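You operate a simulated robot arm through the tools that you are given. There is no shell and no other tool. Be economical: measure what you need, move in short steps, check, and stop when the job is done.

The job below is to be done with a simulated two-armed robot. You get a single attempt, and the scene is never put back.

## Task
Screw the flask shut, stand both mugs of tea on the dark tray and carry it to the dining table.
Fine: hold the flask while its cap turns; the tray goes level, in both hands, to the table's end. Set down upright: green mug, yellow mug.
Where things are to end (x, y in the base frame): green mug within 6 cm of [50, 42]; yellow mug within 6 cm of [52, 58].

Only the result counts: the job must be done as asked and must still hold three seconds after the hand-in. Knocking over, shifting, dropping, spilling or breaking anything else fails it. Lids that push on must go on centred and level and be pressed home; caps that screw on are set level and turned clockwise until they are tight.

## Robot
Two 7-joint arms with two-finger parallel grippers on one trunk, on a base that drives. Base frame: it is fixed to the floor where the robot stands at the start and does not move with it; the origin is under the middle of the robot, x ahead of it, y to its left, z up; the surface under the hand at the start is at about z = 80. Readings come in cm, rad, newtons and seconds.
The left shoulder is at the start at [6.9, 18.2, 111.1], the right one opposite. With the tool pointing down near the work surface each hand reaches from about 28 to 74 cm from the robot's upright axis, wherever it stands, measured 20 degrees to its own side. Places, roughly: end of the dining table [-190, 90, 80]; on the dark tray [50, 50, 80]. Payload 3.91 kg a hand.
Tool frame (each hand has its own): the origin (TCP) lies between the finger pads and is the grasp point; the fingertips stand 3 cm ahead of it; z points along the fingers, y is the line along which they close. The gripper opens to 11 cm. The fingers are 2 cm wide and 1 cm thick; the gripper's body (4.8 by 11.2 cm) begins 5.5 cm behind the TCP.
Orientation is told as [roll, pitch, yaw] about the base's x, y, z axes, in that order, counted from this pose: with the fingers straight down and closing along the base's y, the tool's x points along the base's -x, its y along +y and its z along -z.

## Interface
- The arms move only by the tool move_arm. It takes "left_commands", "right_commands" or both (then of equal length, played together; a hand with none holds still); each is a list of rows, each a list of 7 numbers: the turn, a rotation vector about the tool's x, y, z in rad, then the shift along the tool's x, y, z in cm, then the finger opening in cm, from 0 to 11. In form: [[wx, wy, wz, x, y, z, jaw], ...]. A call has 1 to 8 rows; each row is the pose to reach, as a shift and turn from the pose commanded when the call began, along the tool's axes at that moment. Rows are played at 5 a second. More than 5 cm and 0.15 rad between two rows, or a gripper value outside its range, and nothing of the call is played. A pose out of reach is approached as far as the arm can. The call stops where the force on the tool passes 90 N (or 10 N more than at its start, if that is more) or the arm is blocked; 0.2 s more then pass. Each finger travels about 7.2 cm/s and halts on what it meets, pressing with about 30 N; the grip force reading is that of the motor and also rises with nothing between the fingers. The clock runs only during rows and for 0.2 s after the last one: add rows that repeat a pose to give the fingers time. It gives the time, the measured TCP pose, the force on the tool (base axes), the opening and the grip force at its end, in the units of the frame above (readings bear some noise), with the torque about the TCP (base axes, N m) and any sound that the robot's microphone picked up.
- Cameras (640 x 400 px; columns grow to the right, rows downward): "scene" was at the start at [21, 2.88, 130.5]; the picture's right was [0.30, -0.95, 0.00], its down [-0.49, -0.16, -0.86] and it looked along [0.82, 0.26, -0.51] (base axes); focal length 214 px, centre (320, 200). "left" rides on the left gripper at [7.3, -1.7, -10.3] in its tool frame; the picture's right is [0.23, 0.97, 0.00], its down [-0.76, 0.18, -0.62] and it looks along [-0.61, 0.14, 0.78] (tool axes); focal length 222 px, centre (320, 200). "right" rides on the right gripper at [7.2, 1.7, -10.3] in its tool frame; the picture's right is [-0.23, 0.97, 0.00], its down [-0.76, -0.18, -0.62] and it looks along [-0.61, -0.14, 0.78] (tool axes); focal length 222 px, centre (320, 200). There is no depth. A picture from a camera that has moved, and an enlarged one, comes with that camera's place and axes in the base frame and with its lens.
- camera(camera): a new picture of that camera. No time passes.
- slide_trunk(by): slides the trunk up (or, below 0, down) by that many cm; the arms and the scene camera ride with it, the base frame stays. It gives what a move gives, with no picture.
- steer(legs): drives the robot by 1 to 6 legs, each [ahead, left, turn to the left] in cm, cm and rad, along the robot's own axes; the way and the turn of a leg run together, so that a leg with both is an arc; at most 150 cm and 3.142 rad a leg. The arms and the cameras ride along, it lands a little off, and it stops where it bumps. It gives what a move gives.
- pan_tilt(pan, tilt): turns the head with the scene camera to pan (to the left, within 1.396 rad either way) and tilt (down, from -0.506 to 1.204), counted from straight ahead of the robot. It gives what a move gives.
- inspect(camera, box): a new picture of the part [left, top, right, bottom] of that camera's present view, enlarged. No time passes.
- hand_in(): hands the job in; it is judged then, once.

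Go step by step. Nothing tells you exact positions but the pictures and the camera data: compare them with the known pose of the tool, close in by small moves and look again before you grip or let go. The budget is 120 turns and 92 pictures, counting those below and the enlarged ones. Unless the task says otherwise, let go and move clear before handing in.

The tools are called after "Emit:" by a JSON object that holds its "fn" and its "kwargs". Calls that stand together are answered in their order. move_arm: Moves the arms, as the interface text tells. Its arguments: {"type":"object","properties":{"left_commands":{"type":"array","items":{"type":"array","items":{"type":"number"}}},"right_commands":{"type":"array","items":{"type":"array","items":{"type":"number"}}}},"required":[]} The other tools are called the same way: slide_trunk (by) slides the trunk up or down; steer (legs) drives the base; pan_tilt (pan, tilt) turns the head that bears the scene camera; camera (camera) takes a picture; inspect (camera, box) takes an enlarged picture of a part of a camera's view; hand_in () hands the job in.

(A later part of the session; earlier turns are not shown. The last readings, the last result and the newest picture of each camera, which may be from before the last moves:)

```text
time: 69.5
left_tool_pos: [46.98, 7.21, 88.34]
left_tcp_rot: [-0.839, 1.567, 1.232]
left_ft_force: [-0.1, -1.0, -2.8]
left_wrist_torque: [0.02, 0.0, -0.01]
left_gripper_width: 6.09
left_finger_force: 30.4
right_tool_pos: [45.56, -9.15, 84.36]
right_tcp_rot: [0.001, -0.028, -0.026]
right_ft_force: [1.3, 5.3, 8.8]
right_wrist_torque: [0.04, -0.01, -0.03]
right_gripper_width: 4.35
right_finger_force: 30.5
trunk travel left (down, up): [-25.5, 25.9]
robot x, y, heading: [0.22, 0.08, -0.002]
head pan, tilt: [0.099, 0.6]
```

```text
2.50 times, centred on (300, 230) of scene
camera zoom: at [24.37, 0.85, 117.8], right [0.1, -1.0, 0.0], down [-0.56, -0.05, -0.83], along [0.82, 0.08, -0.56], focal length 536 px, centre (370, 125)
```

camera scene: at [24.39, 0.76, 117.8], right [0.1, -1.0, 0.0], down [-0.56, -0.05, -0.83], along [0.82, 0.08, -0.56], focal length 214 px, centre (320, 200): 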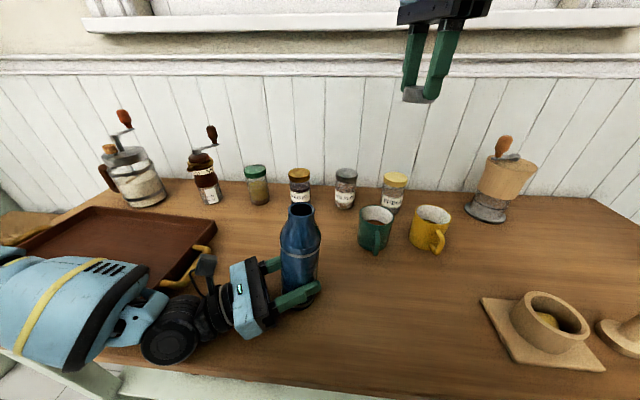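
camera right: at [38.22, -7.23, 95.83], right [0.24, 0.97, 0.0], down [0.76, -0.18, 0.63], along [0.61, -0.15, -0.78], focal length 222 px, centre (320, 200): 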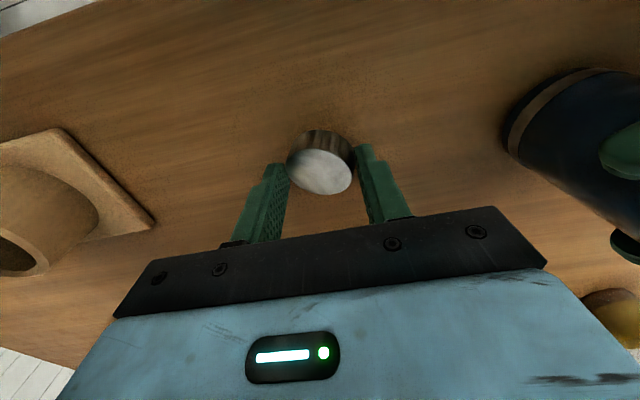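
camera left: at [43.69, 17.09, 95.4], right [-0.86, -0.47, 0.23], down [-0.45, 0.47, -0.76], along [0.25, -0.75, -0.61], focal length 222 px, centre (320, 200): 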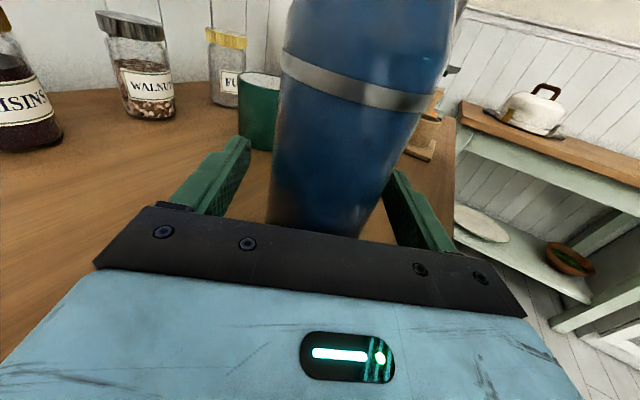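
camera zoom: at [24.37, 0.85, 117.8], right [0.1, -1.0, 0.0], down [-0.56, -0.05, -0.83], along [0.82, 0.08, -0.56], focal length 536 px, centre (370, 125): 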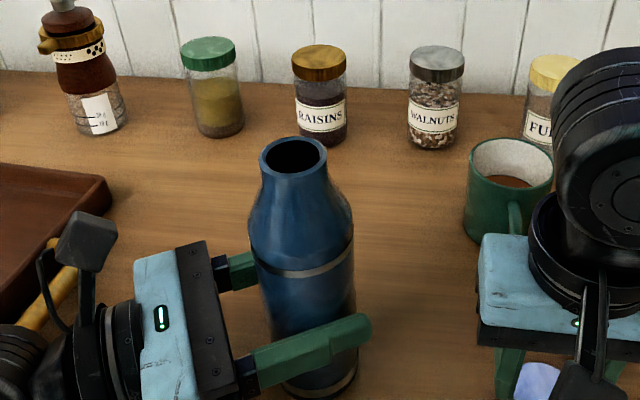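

The right arm could not get down fully, probably because its elbow touches the table edge at this trunk height. I lift the cap and set it down 5 cm farther out.

Emit:
{"fn": "move_arm", "kwargs": {"right_commands": [[0, 0, 0, 0, 0, -1.5, 3.5], [0, 0, 0, 0, 0, -3, 3.5], [0, 0.028, 0.02, -2.5, -0.5, -3, 3.5], [0, 0.028, 0.02, -5, -1.5, -3, 3.5], [0, 0.028, 0.02, -6, -1.5, -2, 3.5], [0, 0.028, 0.02, -6, -1.5, -1, 3.5], [0, 0.028, 0.02, -6, -1.5, -0.2, 3.5], [0, 0.028, 0.02, -6, -1.5, -0.2, 3.5]]}}

Emit:
{"fn": "camera", "kwargs": {"camera": "right"}}

```text
time: 71.3
left_tool_pos: [46.95, 7.23, 88.27]
left_tcp_rot: [-0.646, 1.569, 1.424]
left_ft_force: [-0.1, 0.0, -3.7]
left_wrist_torque: [0.02, 0.02, -0.01]
left_gripper_width: 6.09
left_finger_force: 30.4
right_tool_pos: [51.33, -10.5, 84.47]
right_tcp_rot: [0.0, 0.01, -0.044]
right_ft_force: [-3.8, 1.9, 11.4]
right_wrist_torque: [0.04, -0.15, 0.03]
right_gripper_width: 4.38
right_finger_force: 29.8
trunk travel left (down, up): [-25.5, 25.9]
robot x, y, heading: [-0.16, -0.12, -0.004]
head pan, tilt: [0.099, 0.6]
```

```text
37 pictures are left
camera right: at [44.23, -8.51, 94.87], right [0.27, 0.96, 0.0], down [0.76, -0.21, 0.62], along [0.59, -0.17, -0.79], focal length 222 px, centre (320, 200)
```

right: 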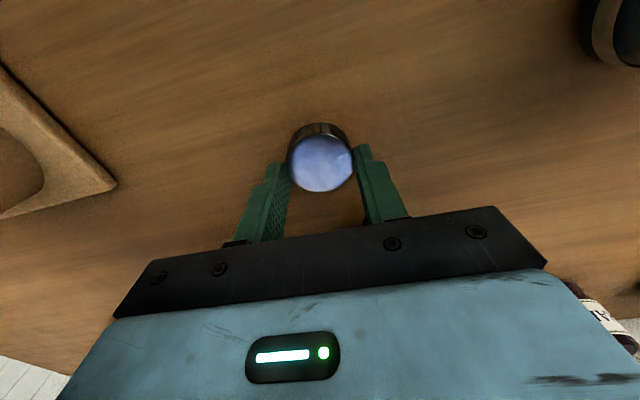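

Emit:
{"fn": "move_arm", "kwargs": {"right_commands": [[0, 0, 0, 0, 0, 0, 5.5], [0, 0, 0, 0, 0, 0, 7.5], [0, 0, -0.04, 0.3, 0, 0.2, 7.5], [0, 0, -0.04, 0.7, 0, 0.5, 7.5], [0, 0, -0.04, 0.7, 0, 0.9, 7.5], [0, 0, -0.04, 0.7, 0, 0.9, 7.5]]}}

Emit:
{"fn": "inspect", "kwargs": {"camera": "right", "box": [240, 60, 400, 220]}}

```text
time: 72.7
left_tool_pos: [47.02, 7.39, 88.43]
left_tcp_rot: [-1.802, 1.57, 0.265]
left_ft_force: [0.7, -0.2, -4.3]
left_wrist_torque: [0.02, -0.01, 0.02]
left_gripper_width: 6.07
left_finger_force: 29.8
right_tool_pos: [51.19, -10.56, 84.77]
right_tcp_rot: [-0.001, -0.02, -0.006]
right_ft_force: [0.1, 0.6, -0.1]
right_wrist_torque: [0.0, 0.02, -0.01]
right_gripper_width: 7.48
right_finger_force: 0.1
trunk travel left (down, up): [-25.5, 25.9]
robot x, y, heading: [0.01, -0.36, -0.001]
head pan, tilt: [0.099, 0.6]
```

```text
2.50 times, centred on (320, 140) of right
camera zoom: at [43.65, -8.79, 94.95], right [0.23, 0.97, 0.0], down [0.75, -0.18, 0.64], along [0.62, -0.15, -0.77], focal length 555 px, centre (320, 350)
```

zoom: 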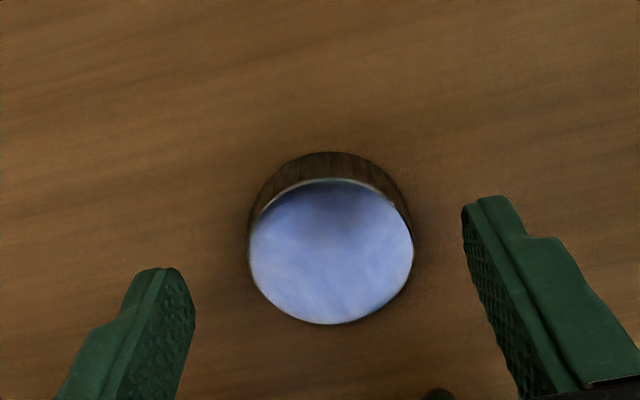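

The right forearm still rests on something at this trunk height. I release the flask, which stands on its own, raise the trunk 6 with the open fingers around it, and then regrip the cap.

Emit:
{"fn": "move_arm", "kwargs": {"left_commands": [[0, 0, 0, -0.1, 0, 0, 6.2], [0, 0, 0, -0.1, 0, 0, 6.6], [0, 0, 0, -0.1, 0, 0, 8], [0, 0, 0, -0.1, 0, 0, 9.5], [0, 0, 0, -0.1, 0, 0, 9.5]]}}

Emit:
{"fn": "slide_trunk", "kwargs": {"by": 6}}

Emit:
{"fn": "move_arm", "kwargs": {"right_commands": [[0, 0, 0, 0.1, 0, 1.5, 7.5], [0, 0, 0, 0.2, 0, 3, 7.5], [0, 0, 0, 0.3, 0, 4.5, 7.5], [0, 0, 0, 0.3, 0, 5.5, 7.5], [0, 0, 0, 0.3, 0, 6, 7.5], [0, 0, 0, 0.3, 0, 6, 7.5]]}}

Emit:
{"fn": "inspect", "kwargs": {"camera": "right", "box": [240, 60, 400, 220]}}

Emit:
{"fn": "camera", "kwargs": {"camera": "scene"}}

```text
time: 73.9
left_tool_pos: [46.92, 7.3, 88.27]
left_tcp_rot: [-1.853, 1.57, 0.213]
left_ft_force: [-0.7, -0.4, -0.2]
left_wrist_torque: [-0.03, 0.0, 0.01]
left_gripper_width: 9.51
left_finger_force: 0.2
right_tool_pos: [51.01, -10.58, 84.66]
right_tcp_rot: [-0.001, -0.018, -0.007]
right_ft_force: [0.1, -0.1, -0.4]
right_wrist_torque: [-0.01, 0.03, -0.02]
right_gripper_width: 7.49
right_finger_force: 0.1
trunk travel left (down, up): [-25.5, 25.9]
robot x, y, heading: [-0.13, 0.21, -0.006]
head pan, tilt: [0.099, 0.6]
```

```text
time: 74.9
left_tool_pos: [47.05, 7.16, 94.11]
left_tcp_rot: [-0.066, 1.567, 2.003]
left_ft_force: [-0.2, 0.2, -0.6]
left_wrist_torque: [0.03, -0.01, 0.01]
left_gripper_width: 9.5
left_finger_force: 0.1
right_tool_pos: [50.44, -10.45, 88.6]
right_tcp_rot: [0.0, 0.027, 0.001]
right_ft_force: [0.1, -0.8, -0.3]
right_wrist_torque: [0.01, -0.01, 0.02]
right_gripper_width: 7.5
right_finger_force: 0.1
trunk travel left (down, up): [-31.5, 19.9]
robot x, y, heading: [-0.22, 0.0, -0.003]
head pan, tilt: [0.099, 0.6]
```

```text
time: 76.3
left_tool_pos: [46.88, 7.19, 94.1]
left_tcp_rot: [-0.832, 1.568, 1.237]
left_ft_force: [-0.5, -0.3, 0.1]
left_wrist_torque: [-0.05, -0.01, 0.02]
left_gripper_width: 9.52
left_finger_force: 0.0
right_tool_pos: [50.09, -10.4, 83.02]
right_tcp_rot: [0.002, 0.021, 0.001]
right_ft_force: [0.9, -0.6, 21.7]
right_wrist_torque: [-0.92, -0.22, 0.19]
right_gripper_width: 7.57
right_finger_force: 0.7
trunk travel left (down, up): [-31.5, 19.9]
robot x, y, heading: [0.23, 0.05, -0.006]
head pan, tilt: [0.099, 0.6]
```

```text
2.50 times, centred on (320, 140) of right
camera zoom: at [42.93, -8.75, 93.53], right [0.23, 0.97, 0.0], down [0.77, -0.18, 0.61], along [0.59, -0.14, -0.8], focal length 555 px, centre (320, 350)
```

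zoom: 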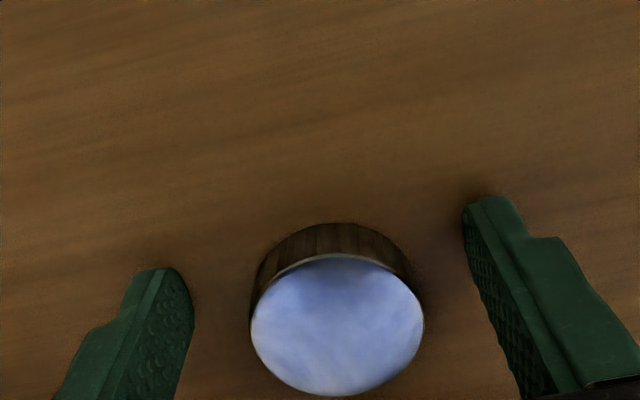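

```text
34 pictures are left
camera scene: at [22.82, 1.01, 123.81], right [0.1, -1.0, 0.0], down [-0.56, -0.06, -0.83], along [0.82, 0.08, -0.56], focal length 214 px, centre (320, 200)
```

scene: 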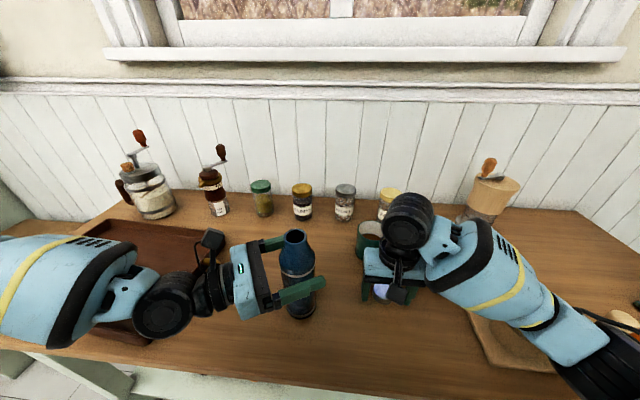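

The fingertips now touch the table and the cap is 0.45 cm ahead. I adjust and grip it.

Emit:
{"fn": "move_arm", "kwargs": {"right_commands": [[0, -0.01, 0, 0, 0, -0.3, 7.5], [0, -0.021, 0, -0.2, 0.25, -0.4, 7.5], [0, -0.021, 0, -0.45, 0.25, -0.4, 7.5], [0, -0.021, 0, -0.45, 0.25, -0.4, 6], [0, -0.021, 0, -0.45, 0.25, -0.4, 5], [0, -0.021, 0, -0.45, 0.25, -0.4, 3.5], [0, -0.021, 0, -0.45, 0.25, -0.4, 3.5], [0, -0.021, 0, -0.45, 0.25, -0.4, 3.5]]}}

Emit:
{"fn": "inspect", "kwargs": {"camera": "right", "box": [240, 60, 400, 220]}}

```text
time: 78.1
left_tool_pos: [47.03, 7.23, 94.18]
left_tcp_rot: [-0.304, 1.568, 1.764]
left_ft_force: [-0.3, 0.0, 0.4]
left_wrist_torque: [0.01, 0.0, 0.01]
left_gripper_width: 9.52
left_finger_force: 0.0
right_tool_pos: [50.43, -10.18, 83.2]
right_tcp_rot: [0.0, 0.005, 0.0]
right_ft_force: [-0.8, -0.8, -0.2]
right_wrist_torque: [0.01, 0.01, -0.01]
right_gripper_width: 4.49
right_finger_force: 29.7
trunk travel left (down, up): [-31.5, 19.9]
robot x, y, heading: [0.38, 0.08, -0.001]
head pan, tilt: [0.099, 0.6]
```

```text
2.50 times, centred on (320, 140) of right
camera zoom: at [43.23, -8.49, 93.6], right [0.23, 0.97, 0.0], down [0.77, -0.18, 0.62], along [0.6, -0.14, -0.79], focal length 555 px, centre (320, 350)
```

zoom: 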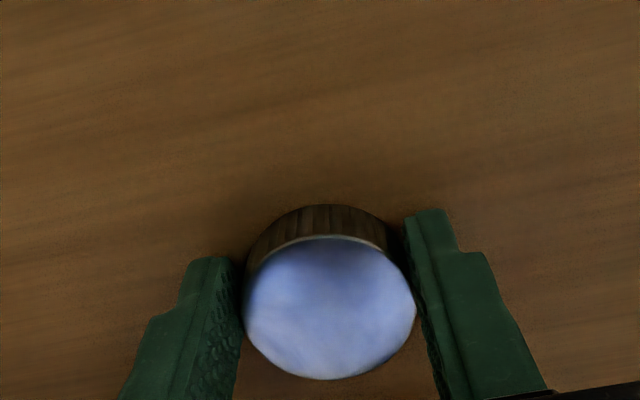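

The grip is 0.5 cm off centre, so I reopen, shift and grip again.

Emit:
{"fn": "move_arm", "kwargs": {"right_commands": [[0, 0, 0, 0, 0, 0, 5.5], [0, 0, 0, 0, 0, 0, 6.5], [0, -0.005, 0, -0.25, 0, -0.1, 6.5], [0, -0.005, 0, -0.5, 0, -0.1, 6.5], [0, -0.005, 0, -0.5, 0, -0.1, 5], [0, -0.005, 0, -0.5, 0, -0.1, 3.5], [0, -0.005, 0, -0.5, 0, -0.1, 3.5], [0, -0.005, 0, -0.5, 0, -0.1, 3.5]]}}

```text
time: 79.9
left_tool_pos: [47.07, 7.33, 94.05]
left_tcp_rot: [-0.313, 1.568, 1.752]
left_ft_force: [-0.3, 0.6, 0.5]
left_wrist_torque: [0.02, 0.01, -0.02]
left_gripper_width: 9.49
left_finger_force: 0.0
right_tool_pos: [51.01, -10.26, 83.25]
right_tcp_rot: [0.001, 0.0, 0.0]
right_ft_force: [0.8, 1.1, -0.6]
right_wrist_torque: [-0.01, 0.01, -0.02]
right_gripper_width: 4.57
right_finger_force: 30.0
trunk travel left (down, up): [-31.5, 19.9]
robot x, y, heading: [0.07, 0.01, -0.005]
head pan, tilt: [0.099, 0.6]
```

Emit:
{"fn": "move_arm", "kwargs": {"right_commands": [[0, 0, 0, 0, 0, -3, 3.5], [0, 0, 0, 0, 0, -6, 3.5], [0, 0, 0, 0, 0, -10, 3.5], [0, 0, 0, 0, 0, -14, 3.5], [0, 0, 0, 0, 0, -18, 3.5], [0, 0, 0, 0, 0, -22, 3.5], [0, 0, 0, 0, 0, -26, 3.5], [0, 0, 0, 0, 0, -30, 3.5]]}}

Emit:
{"fn": "move_arm", "kwargs": {"left_commands": [[0, 0, 0, -1, 0, 0, 9.5], [0, 0, 0, -2, 0, 0, 9.5], [0, 0, 0, -3, 0, 0, 9.5], [0, 0, 0, -4, 0, 0, 9.5], [0, 0, 0, -4.5, 0, 0, 9.5], [0, 0, 0, -4.5, 0, 0, 9.5]]}}

Emit:
{"fn": "inspect", "kwargs": {"camera": "right", "box": [240, 60, 400, 220]}}

Emit:
{"fn": "camera", "kwargs": {"camera": "scene"}}

```text
time: 81.7
left_tool_pos: [47.07, 7.31, 94.17]
left_tcp_rot: [-0.531, 1.569, 1.536]
left_ft_force: [0.5, 0.2, -0.2]
left_wrist_torque: [-0.01, 0.01, -0.02]
left_gripper_width: 9.48
left_finger_force: 0.1
right_tool_pos: [50.73, -10.26, 113.45]
right_tcp_rot: [0.0, 0.002, 0.001]
right_ft_force: [-0.3, 0.6, -0.1]
right_wrist_torque: [-0.01, -0.01, 0.04]
right_gripper_width: 4.52
right_finger_force: 29.8
trunk travel left (down, up): [-31.5, 19.9]
robot x, y, heading: [0.02, -0.21, -0.006]
head pan, tilt: [0.099, 0.6]
```

```text
time: 83.1
left_tool_pos: [47.05, 7.21, 89.69]
left_tcp_rot: [-0.197, 1.567, 1.871]
left_ft_force: [-0.5, -0.4, -0.1]
left_wrist_torque: [0.03, 0.01, -0.03]
left_gripper_width: 9.52
left_finger_force: 0.0
right_tool_pos: [51.0, -10.13, 113.39]
right_tcp_rot: [0.0, -0.001, 0.0]
right_ft_force: [0.2, 0.0, 0.0]
right_wrist_torque: [0.01, 0.02, 0.0]
right_gripper_width: 4.53
right_finger_force: 30.0
trunk travel left (down, up): [-31.5, 19.9]
robot x, y, heading: [-0.08, -0.12, -0.003]
head pan, tilt: [0.099, 0.6]
```

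```text
2.50 times, centred on (320, 140) of right
camera zoom: at [43.58, -8.53, 123.74], right [0.23, 0.97, 0.0], down [0.76, -0.18, 0.62], along [0.61, -0.14, -0.78], focal length 555 px, centre (320, 350)
```

zoom: 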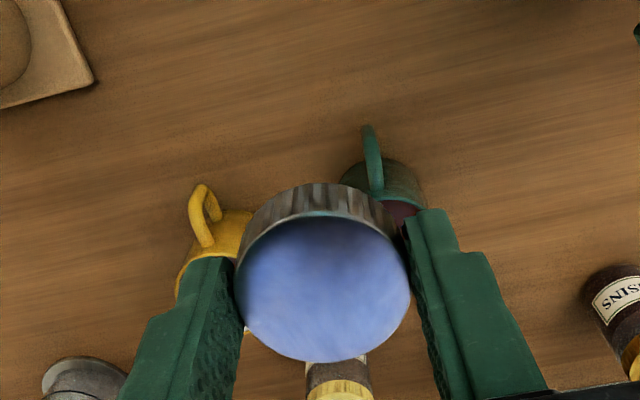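

```text
31 pictures are left
camera scene: at [22.96, 0.98, 123.77], right [0.1, -1.0, 0.0], down [-0.56, -0.06, -0.83], along [0.82, 0.08, -0.56], focal length 214 px, centre (320, 200)
```

scene: 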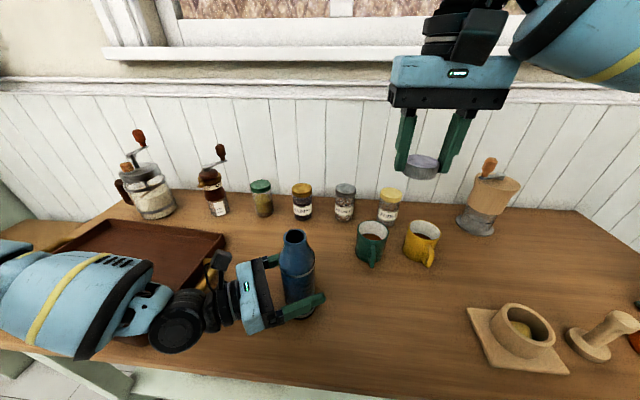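

Both arms now reach properly at this trunk height. I regrip the flask with the left hand and pre-turn the cap.

Emit:
{"fn": "move_arm", "kwargs": {"left_commands": [[0, 0, 0, 0, 0, 0, 8], [0, 0, 0, 0, 0, 0, 7], [0, 0, 0, 0, 0, 0, 6.4], [0, 0, 0, 0, 0, 0, 6], [0, 0, 0, 0, 0, 0, 5], [0, 0, 0, 0, 0, 0, 5], [0, 0, 0, 0, 0, 0, 5], [0, 0, 0, 0, 0, 0, 5]], "right_commands": [[0, 0, -0.149, 0, 0, 0, 3.5], [0, 0, -0.298, 0, 0, 0, 3.5], [0, 0, -0.447, 0, 0, 0, 3.5], [0, 0, -0.596, 0, 0, 0, 3.5], [0, 0, -0.745, 0, 0, 0, 3.5], [0, 0, -0.894, 0, 0, 0, 3.5], [0, 0, -1.043, 0, 0, 0, 3.5], [0, 0, -1.19, 0, 0, 0, 3.5]]}}

Emit:
{"fn": "inspect", "kwargs": {"camera": "scene", "box": [220, 180, 380, 340]}}

```text
time: 84.9
left_tool_pos: [47.04, 7.25, 89.63]
left_tcp_rot: [-0.271, 1.569, 1.797]
left_ft_force: [-0.1, -0.4, 0.0]
left_wrist_torque: [-0.05, 0.01, -0.02]
left_gripper_width: 6.1
left_finger_force: 29.8
right_tool_pos: [51.09, -10.12, 113.24]
right_tcp_rot: [0.003, 0.002, 1.194]
right_ft_force: [-0.1, -0.8, 0.4]
right_wrist_torque: [0.0, -0.01, -0.04]
right_gripper_width: 4.52
right_finger_force: 29.7
trunk travel left (down, up): [-31.5, 19.9]
robot x, y, heading: [0.12, -0.14, -0.002]
head pan, tilt: [0.099, 0.6]
```

```text
2.50 times, centred on (300, 260) of scene
camera zoom: at [22.97, 0.98, 123.77], right [0.1, -1.0, 0.0], down [-0.56, -0.06, -0.83], along [0.82, 0.08, -0.56], focal length 536 px, centre (370, 50)
```

zoom: 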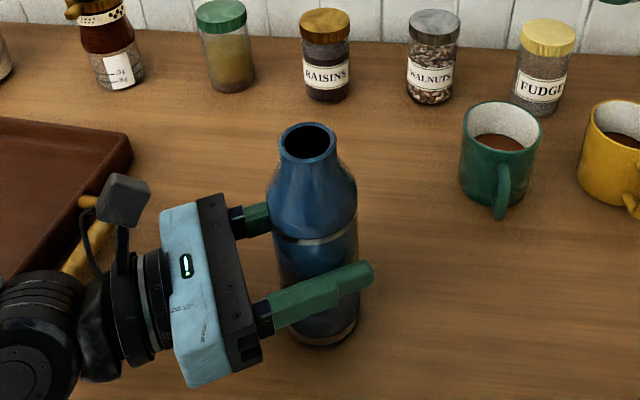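

Emit:
{"fn": "move_arm", "kwargs": {"left_commands": [[0, 0, 0, 0, 0, 0, 5], [0, 0, 0, 0, 0, 0, 5], [0, 0, 0, 0, 0, 0, 5], [0, 0, 0, 0, 0, 0, 5], [0, 0, 0, 0, 0, 0, 5], [0, 0, 0, 0, 0, 0, 5], [0, 0, 0, 0, 0, 0, 5], [0, 0, 0, 0, 0, 0, 5]], "right_commands": [[0, 0, 0, -2.1, 1.46, 0, 3.5], [0, 0, 0, -4.2, 2.92, 0, 3.5], [0, 0, 0, -6.3, 4.38, 1, 3.5], [0, 0, 0, -8.4, 5.84, 2, 3.5], [0, 0, 0, -10.5, 7.3, 3.5, 3.5], [0, 0, 0, -12.6, 8.76, 5, 3.5], [0, 0, 0, -14.68, 10.19, 7, 3.5], [0, 0, 0, -14.68, 10.19, 7.5, 3.5]]}}

Emit:
{"fn": "inspect", "kwargs": {"camera": "scene", "box": [240, 180, 340, 280]}}

Emit:
{"fn": "inspect", "kwargs": {"camera": "right", "box": [240, 60, 400, 220]}}

```text
time: 86.7
left_tool_pos: [47.08, 7.29, 89.64]
left_tcp_rot: [-0.254, 1.568, 1.817]
left_ft_force: [0.0, 0.4, -0.1]
left_wrist_torque: [-0.02, 0.09, 0.05]
left_gripper_width: 6.1
left_finger_force: 30.1
right_tool_pos: [46.99, 7.14, 105.85]
right_tcp_rot: [0.0, 0.0, 1.189]
right_ft_force: [-0.7, 0.1, -0.5]
right_wrist_torque: [0.01, 0.0, 0.02]
right_gripper_width: 4.48
right_finger_force: 30.6
trunk travel left (down, up): [-31.5, 19.9]
robot x, y, heading: [-0.26, 0.2, 0.002]
head pan, tilt: [0.099, 0.6]
```

```text
4.00 times, centred on (290, 230) of scene
camera zoom: at [22.96, 0.98, 123.77], right [0.1, -1.0, 0.0], down [-0.56, -0.06, -0.83], along [0.82, 0.08, -0.56], focal length 858 px, centre (440, 80)
```

zoom: 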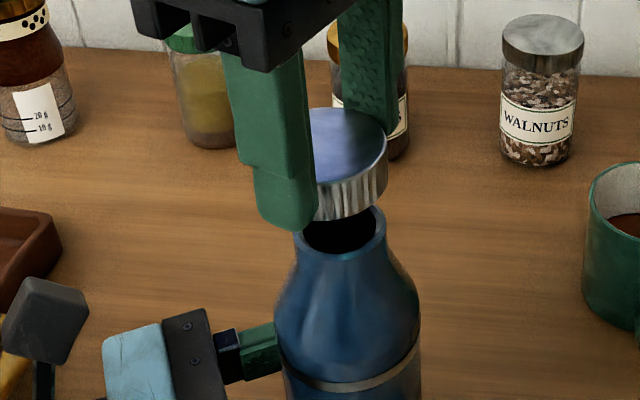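

```text
2.50 times, centred on (320, 140) of right
camera zoom: at [42.67, 1.1, 116.09], right [-0.82, 0.57, 0.0], down [0.45, 0.64, 0.62], along [0.36, 0.51, -0.78], focal length 555 px, centre (320, 350)
```

zoom: 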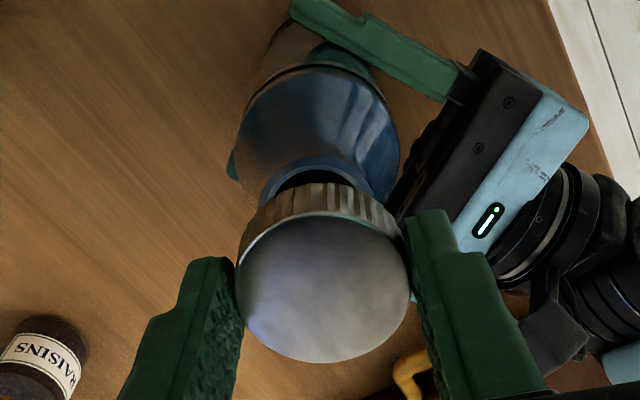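

The two views disagree at this angle. I turn to yaw 0, where the cap shows fully, and align there.

Emit:
{"fn": "move_arm", "kwargs": {"left_commands": [[0, 0, 0, 0, 0, 0, 5], [0, 0, 0, 0, 0, 0, 5], [0, 0, 0, 0, 0, 0, 5], [0, 0, 0, 0, 0, 0, 5], [0, 0, 0, 0, 0, 0, 5], [0, 0, 0, 0, 0, 0, 5], [0, 0, 0, 0, 0, 0, 5], [0, 0, 0, 0, 0, 0, 5]], "right_commands": [[0, 0, 0.149, 0, 0, 0, 3.5], [0, 0, 0.298, 0, 0, 0, 3.5], [0, 0, 0.447, 0, 0, 0, 3.5], [0, 0, 0.596, 0, 0, 0, 3.5], [0, 0, 0.745, 0, 0, 0, 3.5], [0, 0, 0.894, 0, 0, 0, 3.5], [0, 0, 1.043, 0, 0, 0, 3.5], [0, 0, 1.189, 0, 0, 0, 3.5]]}}

Emit:
{"fn": "inspect", "kwargs": {"camera": "scene", "box": [240, 180, 340, 280]}}

Emit:
{"fn": "inspect", "kwargs": {"camera": "right", "box": [240, 60, 400, 220]}}

```text
time: 88.5
left_tool_pos: [47.0, 7.15, 89.61]
left_tcp_rot: [-0.289, 1.566, 1.778]
left_ft_force: [0.2, 1.1, -0.6]
left_wrist_torque: [0.09, 0.1, -0.02]
left_gripper_width: 6.07
left_finger_force: 29.8
right_tool_pos: [46.89, 7.18, 105.75]
right_tcp_rot: [-0.002, 0.001, -0.003]
right_ft_force: [-0.9, -0.7, 0.2]
right_wrist_torque: [0.0, -0.01, 0.02]
right_gripper_width: 4.5
right_finger_force: 30.2
trunk travel left (down, up): [-31.5, 19.9]
robot x, y, heading: [0.13, -0.2, 0.001]
head pan, tilt: [0.099, 0.6]
```

```text
4.00 times, centred on (290, 230) of scene
camera zoom: at [22.96, 0.99, 123.77], right [0.1, -1.0, 0.0], down [-0.56, -0.06, -0.83], along [0.82, 0.08, -0.56], focal length 858 px, centre (440, 80)
```

zoom: 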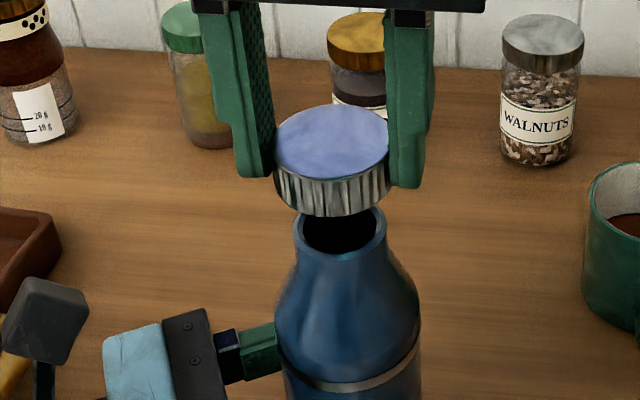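

```text
2.50 times, centred on (320, 140) of right
camera zoom: at [39.7, 8.94, 116.11], right [0.23, 0.97, 0.0], down [0.76, -0.18, 0.62], along [0.61, -0.14, -0.78], focal length 555 px, centre (320, 350)
```

zoom: 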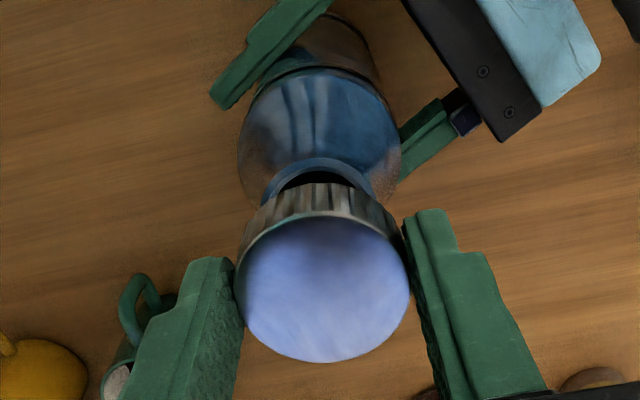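

Seen at yaw 0, the cap is within about 0.15 cm of the mouth. I correct that and lower to contact.

Emit:
{"fn": "move_arm", "kwargs": {"left_commands": [[0, 0, 0, 0, 0, 0, 5], [0, 0, 0, 0, 0, 0, 5], [0, 0, 0, 0, 0, 0, 5], [0, 0, 0, 0, 0, 0, 5], [0, 0, 0, 0, 0, 0, 5], [0, 0, 0, 0, 0, 0, 5]], "right_commands": [[0, 0, 0, 0.12, -0.08, 0.8, 3.5], [0, 0, 0, 0.12, -0.08, 1.6, 3.5], [0, 0, 0, 0.12, -0.08, 2.0, 3.5], [0, 0, 0, 0.12, -0.08, 2.2, 3.5], [0, 0, 0, 0.12, -0.08, 2.4, 3.5], [0, 0, 0, 0.12, -0.08, 2.4, 3.5]]}}

```text
time: 89.9
left_tool_pos: [47.06, 7.18, 89.64]
left_tcp_rot: [-0.263, 1.567, 1.804]
left_ft_force: [0.0, 1.0, -0.3]
left_wrist_torque: [0.07, 0.01, 0.0]
left_gripper_width: 6.07
left_finger_force: 30.3
right_tool_pos: [46.82, 7.2, 103.28]
right_tcp_rot: [0.0, 0.0, 0.002]
right_ft_force: [0.1, -0.5, 0.3]
right_wrist_torque: [-0.02, -0.05, 0.02]
right_gripper_width: 4.5
right_finger_force: 29.7
trunk travel left (down, up): [-31.5, 19.9]
robot x, y, heading: [0.37, -0.08, -0.004]
head pan, tilt: [0.099, 0.6]
```

No contact yet. I pre-turn counter-clockwise here, then lower in fine steps.

Emit:
{"fn": "move_arm", "kwargs": {"left_commands": [[0, 0, 0, 0, 0, 0, 5], [0, 0, 0, 0, 0, 0, 5], [0, 0, 0, 0, 0, 0, 5], [0, 0, 0, 0, 0, 0, 5], [0, 0, 0, 0, 0, 0, 5], [0, 0, 0, 0, 0, 0, 5], [0, 0, 0, 0, 0, 0, 5], [0, 0, 0, 0, 0, 0, 5]], "right_commands": [[0, 0, -0.149, 0, 0, 0, 3.5], [0, 0, -0.298, 0, 0, 0, 3.5], [0, 0, -0.447, 0, 0, 0, 3.5], [0, 0, -0.596, 0, 0, 0, 3.5], [0, 0, -0.745, 0, 0, 0, 3.5], [0, 0, -0.894, 0, 0, 0, 3.5], [0, 0, -1.043, 0, 0, 0, 3.5], [0, 0, -1.19, 0, 0, 0, 3.5]]}}

Emit:
{"fn": "move_arm", "kwargs": {"left_commands": [[0, 0, 0, 0, 0, 0, 5], [0, 0, 0, 0, 0, 0, 5], [0, 0, 0, 0, 0, 0, 5], [0, 0, 0, 0, 0, 0, 5]], "right_commands": [[0, 0, 0, 0, 0, 0.1, 3.5], [0, 0, 0, 0, 0, 0.2, 3.5], [0, 0, 0, 0, 0, 0.3, 3.5], [0, 0, 0, 0, 0, 0.3, 3.5]]}}

```text
time: 91.7
left_tool_pos: [47.04, 7.23, 89.63]
left_tcp_rot: [-0.271, 1.567, 1.796]
left_ft_force: [-0.2, 0.1, -0.1]
left_wrist_torque: [-0.01, 0.03, 0.02]
left_gripper_width: 6.09
left_finger_force: 30.4
right_tool_pos: [46.94, 7.08, 103.31]
right_tcp_rot: [0.0, 0.001, 1.194]
right_ft_force: [-0.4, -0.1, -0.1]
right_wrist_torque: [0.01, -0.02, 0.03]
right_gripper_width: 4.46
right_finger_force: 29.9
trunk travel left (down, up): [-31.5, 19.9]
robot x, y, heading: [0.38, -0.3, -0.0]
head pan, tilt: [0.099, 0.6]
```

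```text
time: 92.7
left_tool_pos: [47.07, 7.26, 89.59]
left_tcp_rot: [-0.495, 1.568, 1.572]
left_ft_force: [4.9, -2.1, -2.5]
left_wrist_torque: [-0.11, -0.5, 0.06]
left_gripper_width: 6.09
left_finger_force: 30.2
right_tool_pos: [46.8, 7.07, 103.23]
right_tcp_rot: [0.0, -0.003, 1.192]
right_ft_force: [3.1, 1.6, 29.7]
right_wrist_torque: [-0.37, -0.26, 0.08]
right_gripper_width: 4.52
right_finger_force: 30.9
trunk travel left (down, up): [-31.5, 19.9]
robot x, y, heading: [-0.05, -0.34, 0.002]
head pan, tilt: [0.099, 0.6]
```

Contact is on one side, with the torque pointing to the +x/-y side, so the cap must go about 0.2 cm toward +x/-y. I lift, shift and touch again.

Emit:
{"fn": "move_arm", "kwargs": {"left_commands": [[0, 0, 0, 0, 0, 0, 5], [0, 0, 0, 0, 0, 0, 5], [0, 0, 0, 0, 0, 0, 5], [0, 0, 0, 0, 0, 0, 5], [0, 0, 0, 0, 0, 0, 5], [0, 0, 0, 0, 0, 0, 5]], "right_commands": [[0, 0, 0, 0, 0, -0.3, 3.5], [0, 0, 0, 0.115, -0.2, -0.3, 3.5], [0, 0, 0, 0.115, -0.2, -0.2, 3.5], [0, 0, 0, 0.115, -0.2, -0.1, 3.5], [0, 0, 0, 0.115, -0.2, 0, 3.5], [0, 0, 0, 0.115, -0.2, 0, 3.5]]}}

```text
time: 94.1
left_tool_pos: [47.04, 7.21, 89.54]
left_tcp_rot: [-0.186, 1.567, 1.882]
left_ft_force: [-1.6, -1.1, -0.3]
left_wrist_torque: [-0.1, 0.16, -0.05]
left_gripper_width: 6.07
left_finger_force: 29.8
right_tool_pos: [46.9, 6.9, 103.19]
right_tcp_rot: [0.001, 0.0, 1.192]
right_ft_force: [-0.2, 0.7, -0.2]
right_wrist_torque: [0.01, 0.0, -0.02]
right_gripper_width: 4.47
right_finger_force: 30.3
trunk travel left (down, up): [-31.5, 19.9]
robot x, y, heading: [0.13, -0.01, 0.002]
head pan, tilt: [0.099, 0.6]
```

No force at the same height now, so the cap fits over better. I go a bit lower.

Emit:
{"fn": "move_arm", "kwargs": {"left_commands": [[0, 0, 0, 0, 0, 0, 5], [0, 0, 0, 0, 0, 0, 5], [0, 0, 0, 0, 0, 0, 5], [0, 0, 0, 0, 0, 0, 5]], "right_commands": [[0, 0, 0, 0, 0, 0.1, 3.5], [0, 0, 0, 0, 0, 0.2, 3.5], [0, 0, 0, 0, 0, 0.3, 3.5], [0, 0, 0, 0, 0, 0.3, 3.5]]}}

```text
time: 95.1
left_tool_pos: [47.02, 7.25, 89.45]
left_tcp_rot: [-0.317, 1.567, 1.754]
left_ft_force: [-0.5, -0.1, -0.1]
left_wrist_torque: [-0.11, 0.15, -0.01]
left_gripper_width: 6.1
left_finger_force: 30.4
right_tool_pos: [47.0, 6.95, 102.84]
right_tcp_rot: [0.0, 0.001, 1.192]
right_ft_force: [0.8, -1.0, 0.8]
right_wrist_torque: [0.01, 0.0, 0.0]
right_gripper_width: 4.47
right_finger_force: 30.0
trunk travel left (down, up): [-31.5, 19.9]
robot x, y, heading: [-0.16, 0.21, 0.004]
head pan, tilt: [0.099, 0.6]
```

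The skirt is over the mouth. I continue down to the threads.

Emit:
{"fn": "move_arm", "kwargs": {"left_commands": [[0, 0, 0, 0, 0, 0, 5], [0, 0, 0, 0, 0, 0, 5], [0, 0, 0, 0, 0, 0, 5], [0, 0, 0, 0, 0, 0, 5], [0, 0, 0, 0, 0, 0, 5], [0, 0, 0, 0, 0, 0, 5]], "right_commands": [[0, 0, 0, 0, 0, 0.15, 3.5], [0, 0, 0, 0, 0, 0.3, 3.5], [0, 0, 0, 0, 0, 0.45, 3.5], [0, 0, 0, 0, 0, 0.6, 3.5], [0, 0, 0, 0, 0, 0.7, 3.5], [0, 0, 0, 0, 0, 0.7, 3.5]]}}

```text
time: 96.5
left_tool_pos: [47.03, 7.33, 89.57]
left_tcp_rot: [-0.372, 1.567, 1.697]
left_ft_force: [3.0, 1.2, 0.3]
left_wrist_torque: [-0.27, 0.17, -0.02]
left_gripper_width: 6.08
left_finger_force: 29.8
right_tool_pos: [47.01, 6.86, 102.15]
right_tcp_rot: [0.001, -0.001, 1.193]
right_ft_force: [-1.3, -2.0, 0.9]
right_wrist_torque: [0.13, 0.03, -0.02]
right_gripper_width: 4.47
right_finger_force: 30.1
trunk travel left (down, up): [-31.5, 19.9]
robot x, y, heading: [0.02, 0.26, -0.004]
head pan, tilt: [0.099, 0.6]
```

Emit:
{"fn": "move_arm", "kwargs": {"left_commands": [[0, 0, 0, 0, 0, 0, 5], [0, 0, 0, 0, 0, 0, 5], [0, 0, 0, 0, 0, 0, 5], [0, 0, 0, 0, 0, 0, 5], [0, 0, 0, 0, 0, 0, 5], [0, 0, 0, 0, 0, 0, 5]], "right_commands": [[0, 0, 0, 0, 0, 0.15, 3.5], [0, 0, 0, 0, 0, 0.3, 3.5], [0, 0, 0, 0, 0, 0.4, 3.5], [0, 0, 0, 0, 0, 0.5, 3.5], [0, 0, 0, 0, 0, 0.6, 3.5], [0, 0, 0, 0, 0, 0.6, 3.5]]}}

Emit:
{"fn": "inspect", "kwargs": {"camera": "scene", "box": [240, 180, 340, 280]}}

```text
time: 97.9
left_tool_pos: [47.14, 7.23, 89.63]
left_tcp_rot: [-0.465, 1.568, 1.603]
left_ft_force: [12.9, 1.2, -3.4]
left_wrist_torque: [0.18, -0.2, -0.07]
left_gripper_width: 6.09
left_finger_force: 30.3
right_tool_pos: [46.94, 6.86, 101.57]
right_tcp_rot: [0.001, -0.003, 1.191]
right_ft_force: [-2.3, -1.4, 31.9]
right_wrist_torque: [0.06, -0.05, 0.0]
right_gripper_width: 4.42
right_finger_force: 29.7
trunk travel left (down, up): [-31.5, 19.9]
robot x, y, heading: [-0.0, 0.07, 0.003]
head pan, tilt: [0.099, 0.6]
```

```text
4.00 times, centred on (290, 230) of scene
camera zoom: at [22.92, 0.96, 123.78], right [0.1, -1.0, 0.0], down [-0.56, -0.06, -0.83], along [0.82, 0.08, -0.56], focal length 858 px, centre (440, 80)
```

zoom: 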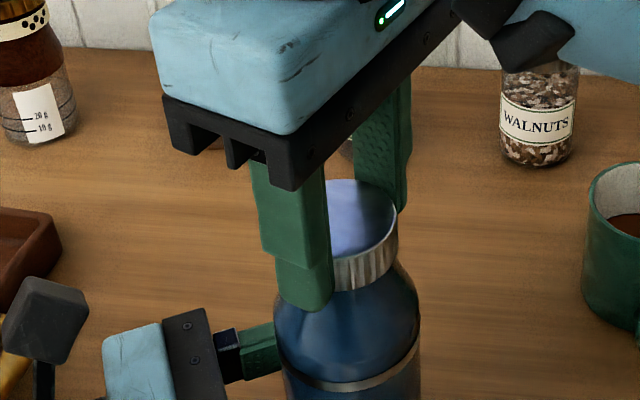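

The cap is now well down over the mouth, level, with even contact. I turn clockwise with a small feed.

Emit:
{"fn": "move_arm", "kwargs": {"left_commands": [[0, 0, 0, 0, 0, 0, 5], [0, 0, 0, 0, 0, 0, 5], [0, 0, 0, 0, 0, 0, 5], [0, 0, 0, 0, 0, 0, 5], [0, 0, 0, 0, 0, 0, 5], [0, 0, 0, 0, 0, 0, 5], [0, 0, 0, 0, 0, 0, 5], [0, 0, 0, 0, 0, 0, 5]], "right_commands": [[0, 0, 0.149, 0, 0, 0, 3.5], [0, 0, 0.298, 0, 0, 0.02, 3.5], [0, 0, 0.447, 0, 0, 0.03, 3.5], [0, 0, 0.596, 0, 0, 0.04, 3.5], [0, 0, 0.745, 0, 0, 0.05, 3.5], [0, 0, 0.894, 0, 0, 0.06, 3.5], [0, 0, 1.043, 0, 0, 0.07, 3.5], [0, 0, 1.19, 0, 0, 0.08, 3.5]]}}

Emit:
{"fn": "move_arm", "kwargs": {"left_commands": [[0, 0, 0, 0, 0, 0, 5], [0, 0, 0, 0, 0, 0, 5], [0, 0, 0, 0, 0, 0, 5], [0, 0, 0, 0, 0, 0, 5], [0, 0, 0, 0, 0, 0, 5], [0, 0, 0, 0, 0, 0, 5], [0, 0, 0, 0, 0, 0, 5], [0, 0, 0, 0, 0, 0, 5]], "right_commands": [[0, 0, 0.149, 0, 0, 0, 3.5], [0, 0, 0.298, 0, 0, 0.02, 3.5], [0, 0, 0.447, 0, 0, 0.03, 3.5], [0, 0, 0.596, 0, 0, 0.04, 3.5], [0, 0, 0.745, 0, 0, 0.05, 3.5], [0, 0, 0.894, 0, 0, 0.06, 3.5], [0, 0, 1.02, 0, 0, 0.07, 3.5], [0, 0, 1.15, 0, 0, 0.08, 3.5]]}}

```text
time: 99.7
left_tool_pos: [47.08, 7.21, 89.7]
left_tcp_rot: [-0.919, 1.569, 1.149]
left_ft_force: [22.6, -7.9, -1.5]
left_wrist_torque: [0.17, 0.5, 0.11]
left_gripper_width: 6.12
left_finger_force: 29.8
right_tool_pos: [46.8, 6.91, 101.48]
right_tcp_rot: [0.001, 0.001, 0.0]
right_ft_force: [-16.5, 8.8, 26.6]
right_wrist_torque: [0.34, 0.32, 0.0]
right_gripper_width: 4.45
right_finger_force: 29.8
trunk travel left (down, up): [-31.5, 19.9]
robot x, y, heading: [0.33, -0.01, -0.004]
head pan, tilt: [0.099, 0.6]
```

```text
time: 101.5
left_tool_pos: [46.95, 7.27, 89.68]
left_tcp_rot: [-1.311, 1.567, 0.755]
left_ft_force: [8.6, -12.5, 3.9]
left_wrist_torque: [0.47, -0.58, 0.24]
left_gripper_width: 6.1
left_finger_force: 30.1
right_tool_pos: [47.02, 6.96, 101.38]
right_tcp_rot: [0.002, 0.0, -1.152]
right_ft_force: [-2.3, 14.1, 23.6]
right_wrist_torque: [0.51, 0.14, 0.03]
right_gripper_width: 4.44
right_finger_force: 30.2
trunk travel left (down, up): [-31.5, 19.9]
robot x, y, heading: [0.07, -0.23, -0.003]
head pan, tilt: [0.099, 0.6]
```

It feeds in steadily without being tight yet. I release, check, and rotate back.

Emit:
{"fn": "move_arm", "kwargs": {"left_commands": [[0, 0, 0, 0, 0, 0, 5], [0, 0, 0, 0, 0, 0, 5], [0, 0, 0, 0, 0, 0, 5], [0, 0, 0, 0, 0, 0, 5], [0, 0, 0, 0, 0, 0, 5], [0, 0, 0, 0, 0, 0, 5], [0, 0, 0, 0, 0, 0, 5], [0, 0, 0, 0, 0, 0, 5]], "right_commands": [[0, 0, 0, 0, 0, 0, 5.5], [0, 0, 0, 0, 0, 0, 7], [0, 0, -0.149, 0, 0, 0, 7], [0, 0, -0.298, 0, 0, 0, 7], [0, 0, -0.447, 0, 0, 0, 7], [0, 0, -0.596, 0, 0, 0, 7], [0, 0, -0.745, 0, 0, 0, 7], [0, 0, -0.894, 0, 0, 0, 7]]}}

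Emit:
{"fn": "inspect", "kwargs": {"camera": "scene", "box": [240, 180, 340, 280]}}

Emit:
{"fn": "move_arm", "kwargs": {"left_commands": [[0, 0, 0, 0, 0, 0, 5], [0, 0, 0, 0, 0, 0, 5], [0, 0, 0, 0, 0, 0, 5], [0, 0, 0, 0, 0, 0, 5], [0, 0, 0, 0, 0, 0, 5], [0, 0, 0, 0, 0, 0, 5], [0, 0, 0, 0, 0, 0, 5], [0, 0, 0, 0, 0, 0, 5]], "right_commands": [[0, 0, -0.149, 0, 0, 0, 7], [0, 0, -0.298, 0, 0, 0, 7], [0, 0, -0.447, 0, 0, 0, 7], [0, 0, -0.596, 0, 0, 0, 7], [0, 0, -0.745, 0, 0, 0, 7], [0, 0, -0.894, 0, 0, 0, 7], [0, 0, -1.043, 0, 0, 0, 7], [0, 0, -1.19, 0, 0, 0, 7]]}}

```text
time: 103.3
left_tool_pos: [46.92, 7.2, 89.7]
left_tcp_rot: [-0.996, 1.568, 1.071]
left_ft_force: [-3.0, 0.5, 13.3]
left_wrist_torque: [-0.47, 0.0, -0.03]
left_gripper_width: 6.09
left_finger_force: 29.9
right_tool_pos: [47.05, 7.04, 101.35]
right_tcp_rot: [-0.001, -0.001, -0.251]
right_ft_force: [0.6, 0.0, 0.2]
right_wrist_torque: [-0.01, -0.01, 0.01]
right_gripper_width: 6.99
right_finger_force: 0.1
trunk travel left (down, up): [-31.5, 19.9]
robot x, y, heading: [0.04, 0.35, 0.003]
head pan, tilt: [0.099, 0.6]
```

```text
4.00 times, centred on (290, 230) of scene
camera zoom: at [22.85, 0.98, 123.79], right [0.1, -1.0, 0.0], down [-0.56, -0.06, -0.83], along [0.82, 0.08, -0.56], focal length 858 px, centre (440, 80)
```

zoom: 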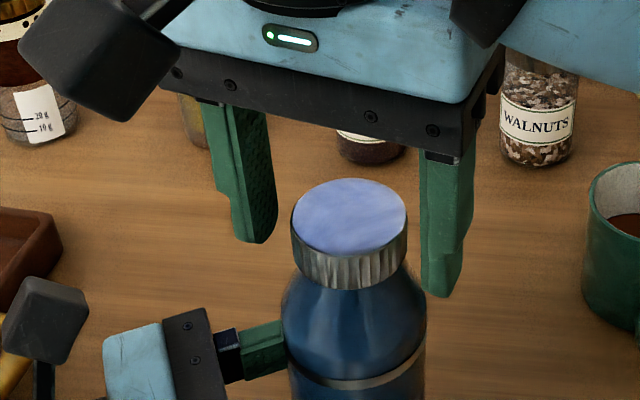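

```text
time: 105.1
left_tool_pos: [47.02, 7.31, 89.67]
left_tcp_rot: [-0.95, 1.569, 1.117]
left_ft_force: [-1.3, 0.1, 14.2]
left_wrist_torque: [-0.49, -0.13, -0.03]
left_gripper_width: 6.09
left_finger_force: 29.8
right_tool_pos: [46.99, 7.01, 101.46]
right_tcp_rot: [0.001, 0.001, 0.939]
right_ft_force: [-0.2, 0.0, -1.1]
right_wrist_torque: [-0.01, -0.01, -0.02]
right_gripper_width: 6.97
right_finger_force: 0.1
trunk travel left (down, up): [-31.5, 19.9]
robot x, y, heading: [0.26, 0.08, -0.002]
head pan, tilt: [0.099, 0.6]
```

The cap is on level. I regrip and turn on.

Emit:
{"fn": "move_arm", "kwargs": {"left_commands": [[0, 0, 0, 0, 0, 0, 5], [0, 0, 0, 0, 0, 0, 5], [0, 0, 0, 0, 0, 0, 5], [0, 0, 0, 0, 0, 0, 5], [0, 0, 0, 0, 0, 0, 5], [0, 0, 0, 0, 0, 0, 5], [0, 0, 0, 0, 0, 0, 5]], "right_commands": [[0, 0, -0.13, 0, 0, 0, 7], [0, 0, -0.25, 0, 0, 0, 7], [0, 0, -0.25, 0, 0, 0, 6], [0, 0, -0.25, 0, 0, 0, 5], [0, 0, -0.25, 0, 0, 0, 3.5], [0, 0, -0.25, 0, 0, 0, 3.5], [0, 0, -0.25, 0, 0, 0, 3.5]]}}

Emit:
{"fn": "move_arm", "kwargs": {"left_commands": [[0, 0, 0, 0, 0, 0, 5], [0, 0, 0, 0, 0, 0, 5], [0, 0, 0, 0, 0, 0, 5], [0, 0, 0, 0, 0, 0, 5], [0, 0, 0, 0, 0, 0, 5], [0, 0, 0, 0, 0, 0, 5], [0, 0, 0, 0, 0, 0, 5], [0, 0, 0, 0, 0, 0, 5]], "right_commands": [[0, 0, 0.149, 0, 0, 0.02, 3.5], [0, 0, 0.298, 0, 0, 0.05, 3.5], [0, 0, 0.447, 0, 0, 0.08, 3.5], [0, 0, 0.596, 0, 0, 0.1, 3.5], [0, 0, 0.745, 0, 0, 0.12, 3.5], [0, 0, 0.894, 0, 0, 0.14, 3.5], [0, 0, 1.043, 0, 0, 0.16, 3.5], [0, 0, 1.19, 0, 0, 0.18, 3.5]]}}

Emit:
{"fn": "move_arm", "kwargs": {"left_commands": [[0, 0, 0, 0, 0, 0, 5], [0, 0, 0, 0, 0, 0, 5], [0, 0, 0, 0, 0, 0, 5], [0, 0, 0, 0, 0, 0, 5], [0, 0, 0, 0, 0, 0, 5], [0, 0, 0, 0, 0, 0, 5], [0, 0, 0, 0, 0, 0, 5], [0, 0, 0, 0, 0, 0, 5]], "right_commands": [[0, 0, 0.149, 0, 0, 0.01, 3.5], [0, 0, 0.298, 0, 0, 0.02, 3.5], [0, 0, 0.447, 0, 0, 0.03, 3.5], [0, 0, 0.596, 0, 0, 0.04, 3.5], [0, 0, 0.745, 0, 0, 0.05, 3.5], [0, 0, 0.894, 0, 0, 0.06, 3.5], [0, 0, 1.02, 0, 0, 0.07, 3.5], [0, 0, 1.15, 0, 0, 0.08, 3.5]]}}

```text
time: 106.7
left_tool_pos: [46.87, 7.35, 89.52]
left_tcp_rot: [-0.344, 1.567, 1.722]
left_ft_force: [-13.6, 6.8, 12.0]
left_wrist_torque: [-0.25, -0.65, -0.11]
left_gripper_width: 6.09
left_finger_force: 30.0
right_tool_pos: [46.99, 6.95, 101.34]
right_tcp_rot: [-0.003, 0.0, 1.183]
right_ft_force: [10.5, -2.7, 0.0]
right_wrist_torque: [-0.15, -0.37, -0.02]
right_gripper_width: 4.44
right_finger_force: 29.8
trunk travel left (down, up): [-31.5, 19.9]
robot x, y, heading: [-0.18, -0.09, -0.003]
head pan, tilt: [0.099, 0.6]
```

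```text
time: 108.5
left_tool_pos: [47.2, 7.25, 89.58]
left_tcp_rot: [-0.172, 1.564, 1.898]
left_ft_force: [2.2, -7.4, -0.2]
left_wrist_torque: [0.52, 0.3, -0.72]
left_gripper_width: 6.11
left_finger_force: 30.1
right_tool_pos: [46.92, 7.06, 101.11]
right_tcp_rot: [0.004, 0.001, -0.001]
right_ft_force: [-4.3, 6.1, 3.9]
right_wrist_torque: [0.18, 0.11, 0.65]
right_gripper_width: 4.65
right_finger_force: 29.7
trunk travel left (down, up): [-31.5, 19.9]
robot x, y, heading: [0.07, 0.06, -0.004]
head pan, tilt: [0.099, 0.6]
```

```text
time: 110.3
left_tool_pos: [46.95, 7.22, 89.54]
left_tcp_rot: [-0.447, 1.567, 1.62]
left_ft_force: [-6.6, -1.2, 0.9]
left_wrist_torque: [-0.11, -0.69, -0.74]
left_gripper_width: 6.1
left_finger_force: 29.8
right_tool_pos: [47.04, 6.97, 101.0]
right_tcp_rot: [0.0, 0.0, -1.159]
right_ft_force: [9.3, -0.5, 4.3]
right_wrist_torque: [-0.32, -0.47, 0.86]
right_gripper_width: 4.52
right_finger_force: 29.7
trunk travel left (down, up): [-31.5, 19.9]
robot x, y, heading: [-0.05, -0.03, -0.003]
head pan, tilt: [0.099, 0.6]
```

The torque has risen to 0.86 N m, so it is tightening. I do one more regrip stroke to confirm.

Emit:
{"fn": "move_arm", "kwargs": {"left_commands": [[0, 0, 0, 0, 0, 0, 5], [0, 0, 0, 0, 0, 0, 5], [0, 0, 0, 0, 0, 0, 5], [0, 0, 0, 0, 0, 0, 5], [0, 0, 0, 0, 0, 0, 5], [0, 0, 0, 0, 0, 0, 5], [0, 0, 0, 0, 0, 0, 5], [0, 0, 0, 0, 0, 0, 5]], "right_commands": [[0, 0, 0, 0, 0, 0, 5.5], [0, 0, 0, 0, 0, 0, 7], [0, 0, -0.149, 0, 0, 0, 7], [0, 0, -0.298, 0, 0, 0, 7], [0, 0, -0.447, 0, 0, 0, 7], [0, 0, -0.596, 0, 0, 0, 7], [0, 0, -0.745, 0, 0, 0, 7], [0, 0, -0.894, 0, 0, 0, 7]]}}

Emit:
{"fn": "inspect", "kwargs": {"camera": "scene", "box": [240, 180, 340, 280]}}

Emit:
{"fn": "move_arm", "kwargs": {"left_commands": [[0, 0, 0, 0, 0, 0, 5], [0, 0, 0, 0, 0, 0, 5], [0, 0, 0, 0, 0, 0, 5], [0, 0, 0, 0, 0, 0, 5], [0, 0, 0, 0, 0, 0, 5], [0, 0, 0, 0, 0, 0, 5], [0, 0, 0, 0, 0, 0, 5], [0, 0, 0, 0, 0, 0, 5]], "right_commands": [[0, 0, -0.149, 0, 0, 0, 7], [0, 0, -0.298, 0, 0, 0, 7], [0, 0, -0.447, 0, 0, 0, 7], [0, 0, -0.55, 0, 0, 0, 6], [0, 0, -0.55, 0, 0, 0, 4.5], [0, 0, -0.55, 0, 0, 0, 3.5], [0, 0, -0.55, 0, 0, 0, 3.5], [0, 0, -0.55, 0, 0, 0, 3.5]]}}

Emit:
{"fn": "move_arm", "kwargs": {"left_commands": [[0, 0, 0, 0, 0, 0, 5], [0, 0, 0, 0, 0, 0, 5], [0, 0, 0, 0, 0, 0, 5], [0, 0, 0, 0, 0, 0, 5]], "right_commands": [[0, 0, 0.1, 0, 0, 0.02, 3.5], [0, 0, 0.2, 0, 0, 0.02, 3.5], [0, 0, 0.3, 0, 0, 0.02, 3.5], [0, 0, 0.4, 0, 0, 0.02, 3.5]]}}

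```text
time: 112.1
left_tool_pos: [47.18, 7.11, 89.64]
left_tcp_rot: [-0.336, 1.568, 1.73]
left_ft_force: [2.7, 1.6, 1.2]
left_wrist_torque: [-0.05, -0.09, 0.06]
left_gripper_width: 6.09
left_finger_force: 30.2
right_tool_pos: [47.04, 7.01, 101.09]
right_tcp_rot: [0.0, 0.001, -0.258]
right_ft_force: [0.2, -0.1, -1.0]
right_wrist_torque: [0.02, -0.01, 0.01]
right_gripper_width: 7.01
right_finger_force: 0.0
trunk travel left (down, up): [-31.5, 19.9]
robot x, y, heading: [0.22, -0.15, -0.005]
head pan, tilt: [0.099, 0.6]
```

```text
4.00 times, centred on (290, 230) of scene
camera zoom: at [22.98, 0.99, 123.77], right [0.1, -1.0, 0.0], down [-0.56, -0.06, -0.83], along [0.82, 0.08, -0.57], focal length 858 px, centre (440, 80)
```

zoom: 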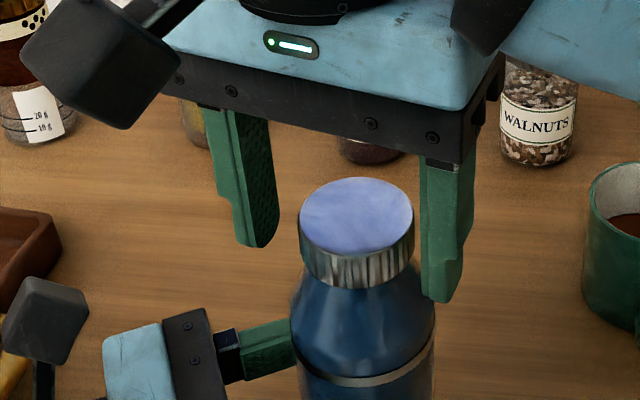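

```text
time: 113.9
left_tool_pos: [47.14, 7.27, 89.6]
left_tcp_rot: [-0.432, 1.569, 1.638]
left_ft_force: [-4.4, 20.7, 4.1]
left_wrist_torque: [-0.29, -0.11, -0.07]
left_gripper_width: 6.11
left_finger_force: 29.3
right_tool_pos: [47.03, 6.92, 101.13]
right_tcp_rot: [-0.003, 0.002, 0.289]
right_ft_force: [4.8, -16.2, 2.6]
right_wrist_torque: [-1.0, -0.38, -0.07]
right_gripper_width: 4.65
right_finger_force: 29.7
trunk travel left (down, up): [-31.5, 19.9]
robot x, y, heading: [0.49, 0.2, -0.004]
head pan, tilt: [0.099, 0.6]
```

```text
time: 114.9
left_tool_pos: [47.02, 7.2, 89.57]
left_tcp_rot: [-0.215, 1.567, 1.852]
left_ft_force: [-1.0, -6.5, 2.8]
left_wrist_torque: [0.59, 0.54, -0.35]
left_gripper_width: 6.14
left_finger_force: 29.8
right_tool_pos: [46.83, 7.06, 101.0]
right_tcp_rot: [0.002, 0.0, -0.111]
right_ft_force: [-1.5, 4.3, 1.2]
right_wrist_torque: [-0.04, -0.05, 0.43]
right_gripper_width: 4.52
right_finger_force: 30.3
trunk travel left (down, up): [-31.5, 19.9]
robot x, y, heading: [-0.1, -0.06, 0.002]
head pan, tilt: [0.099, 0.6]
```

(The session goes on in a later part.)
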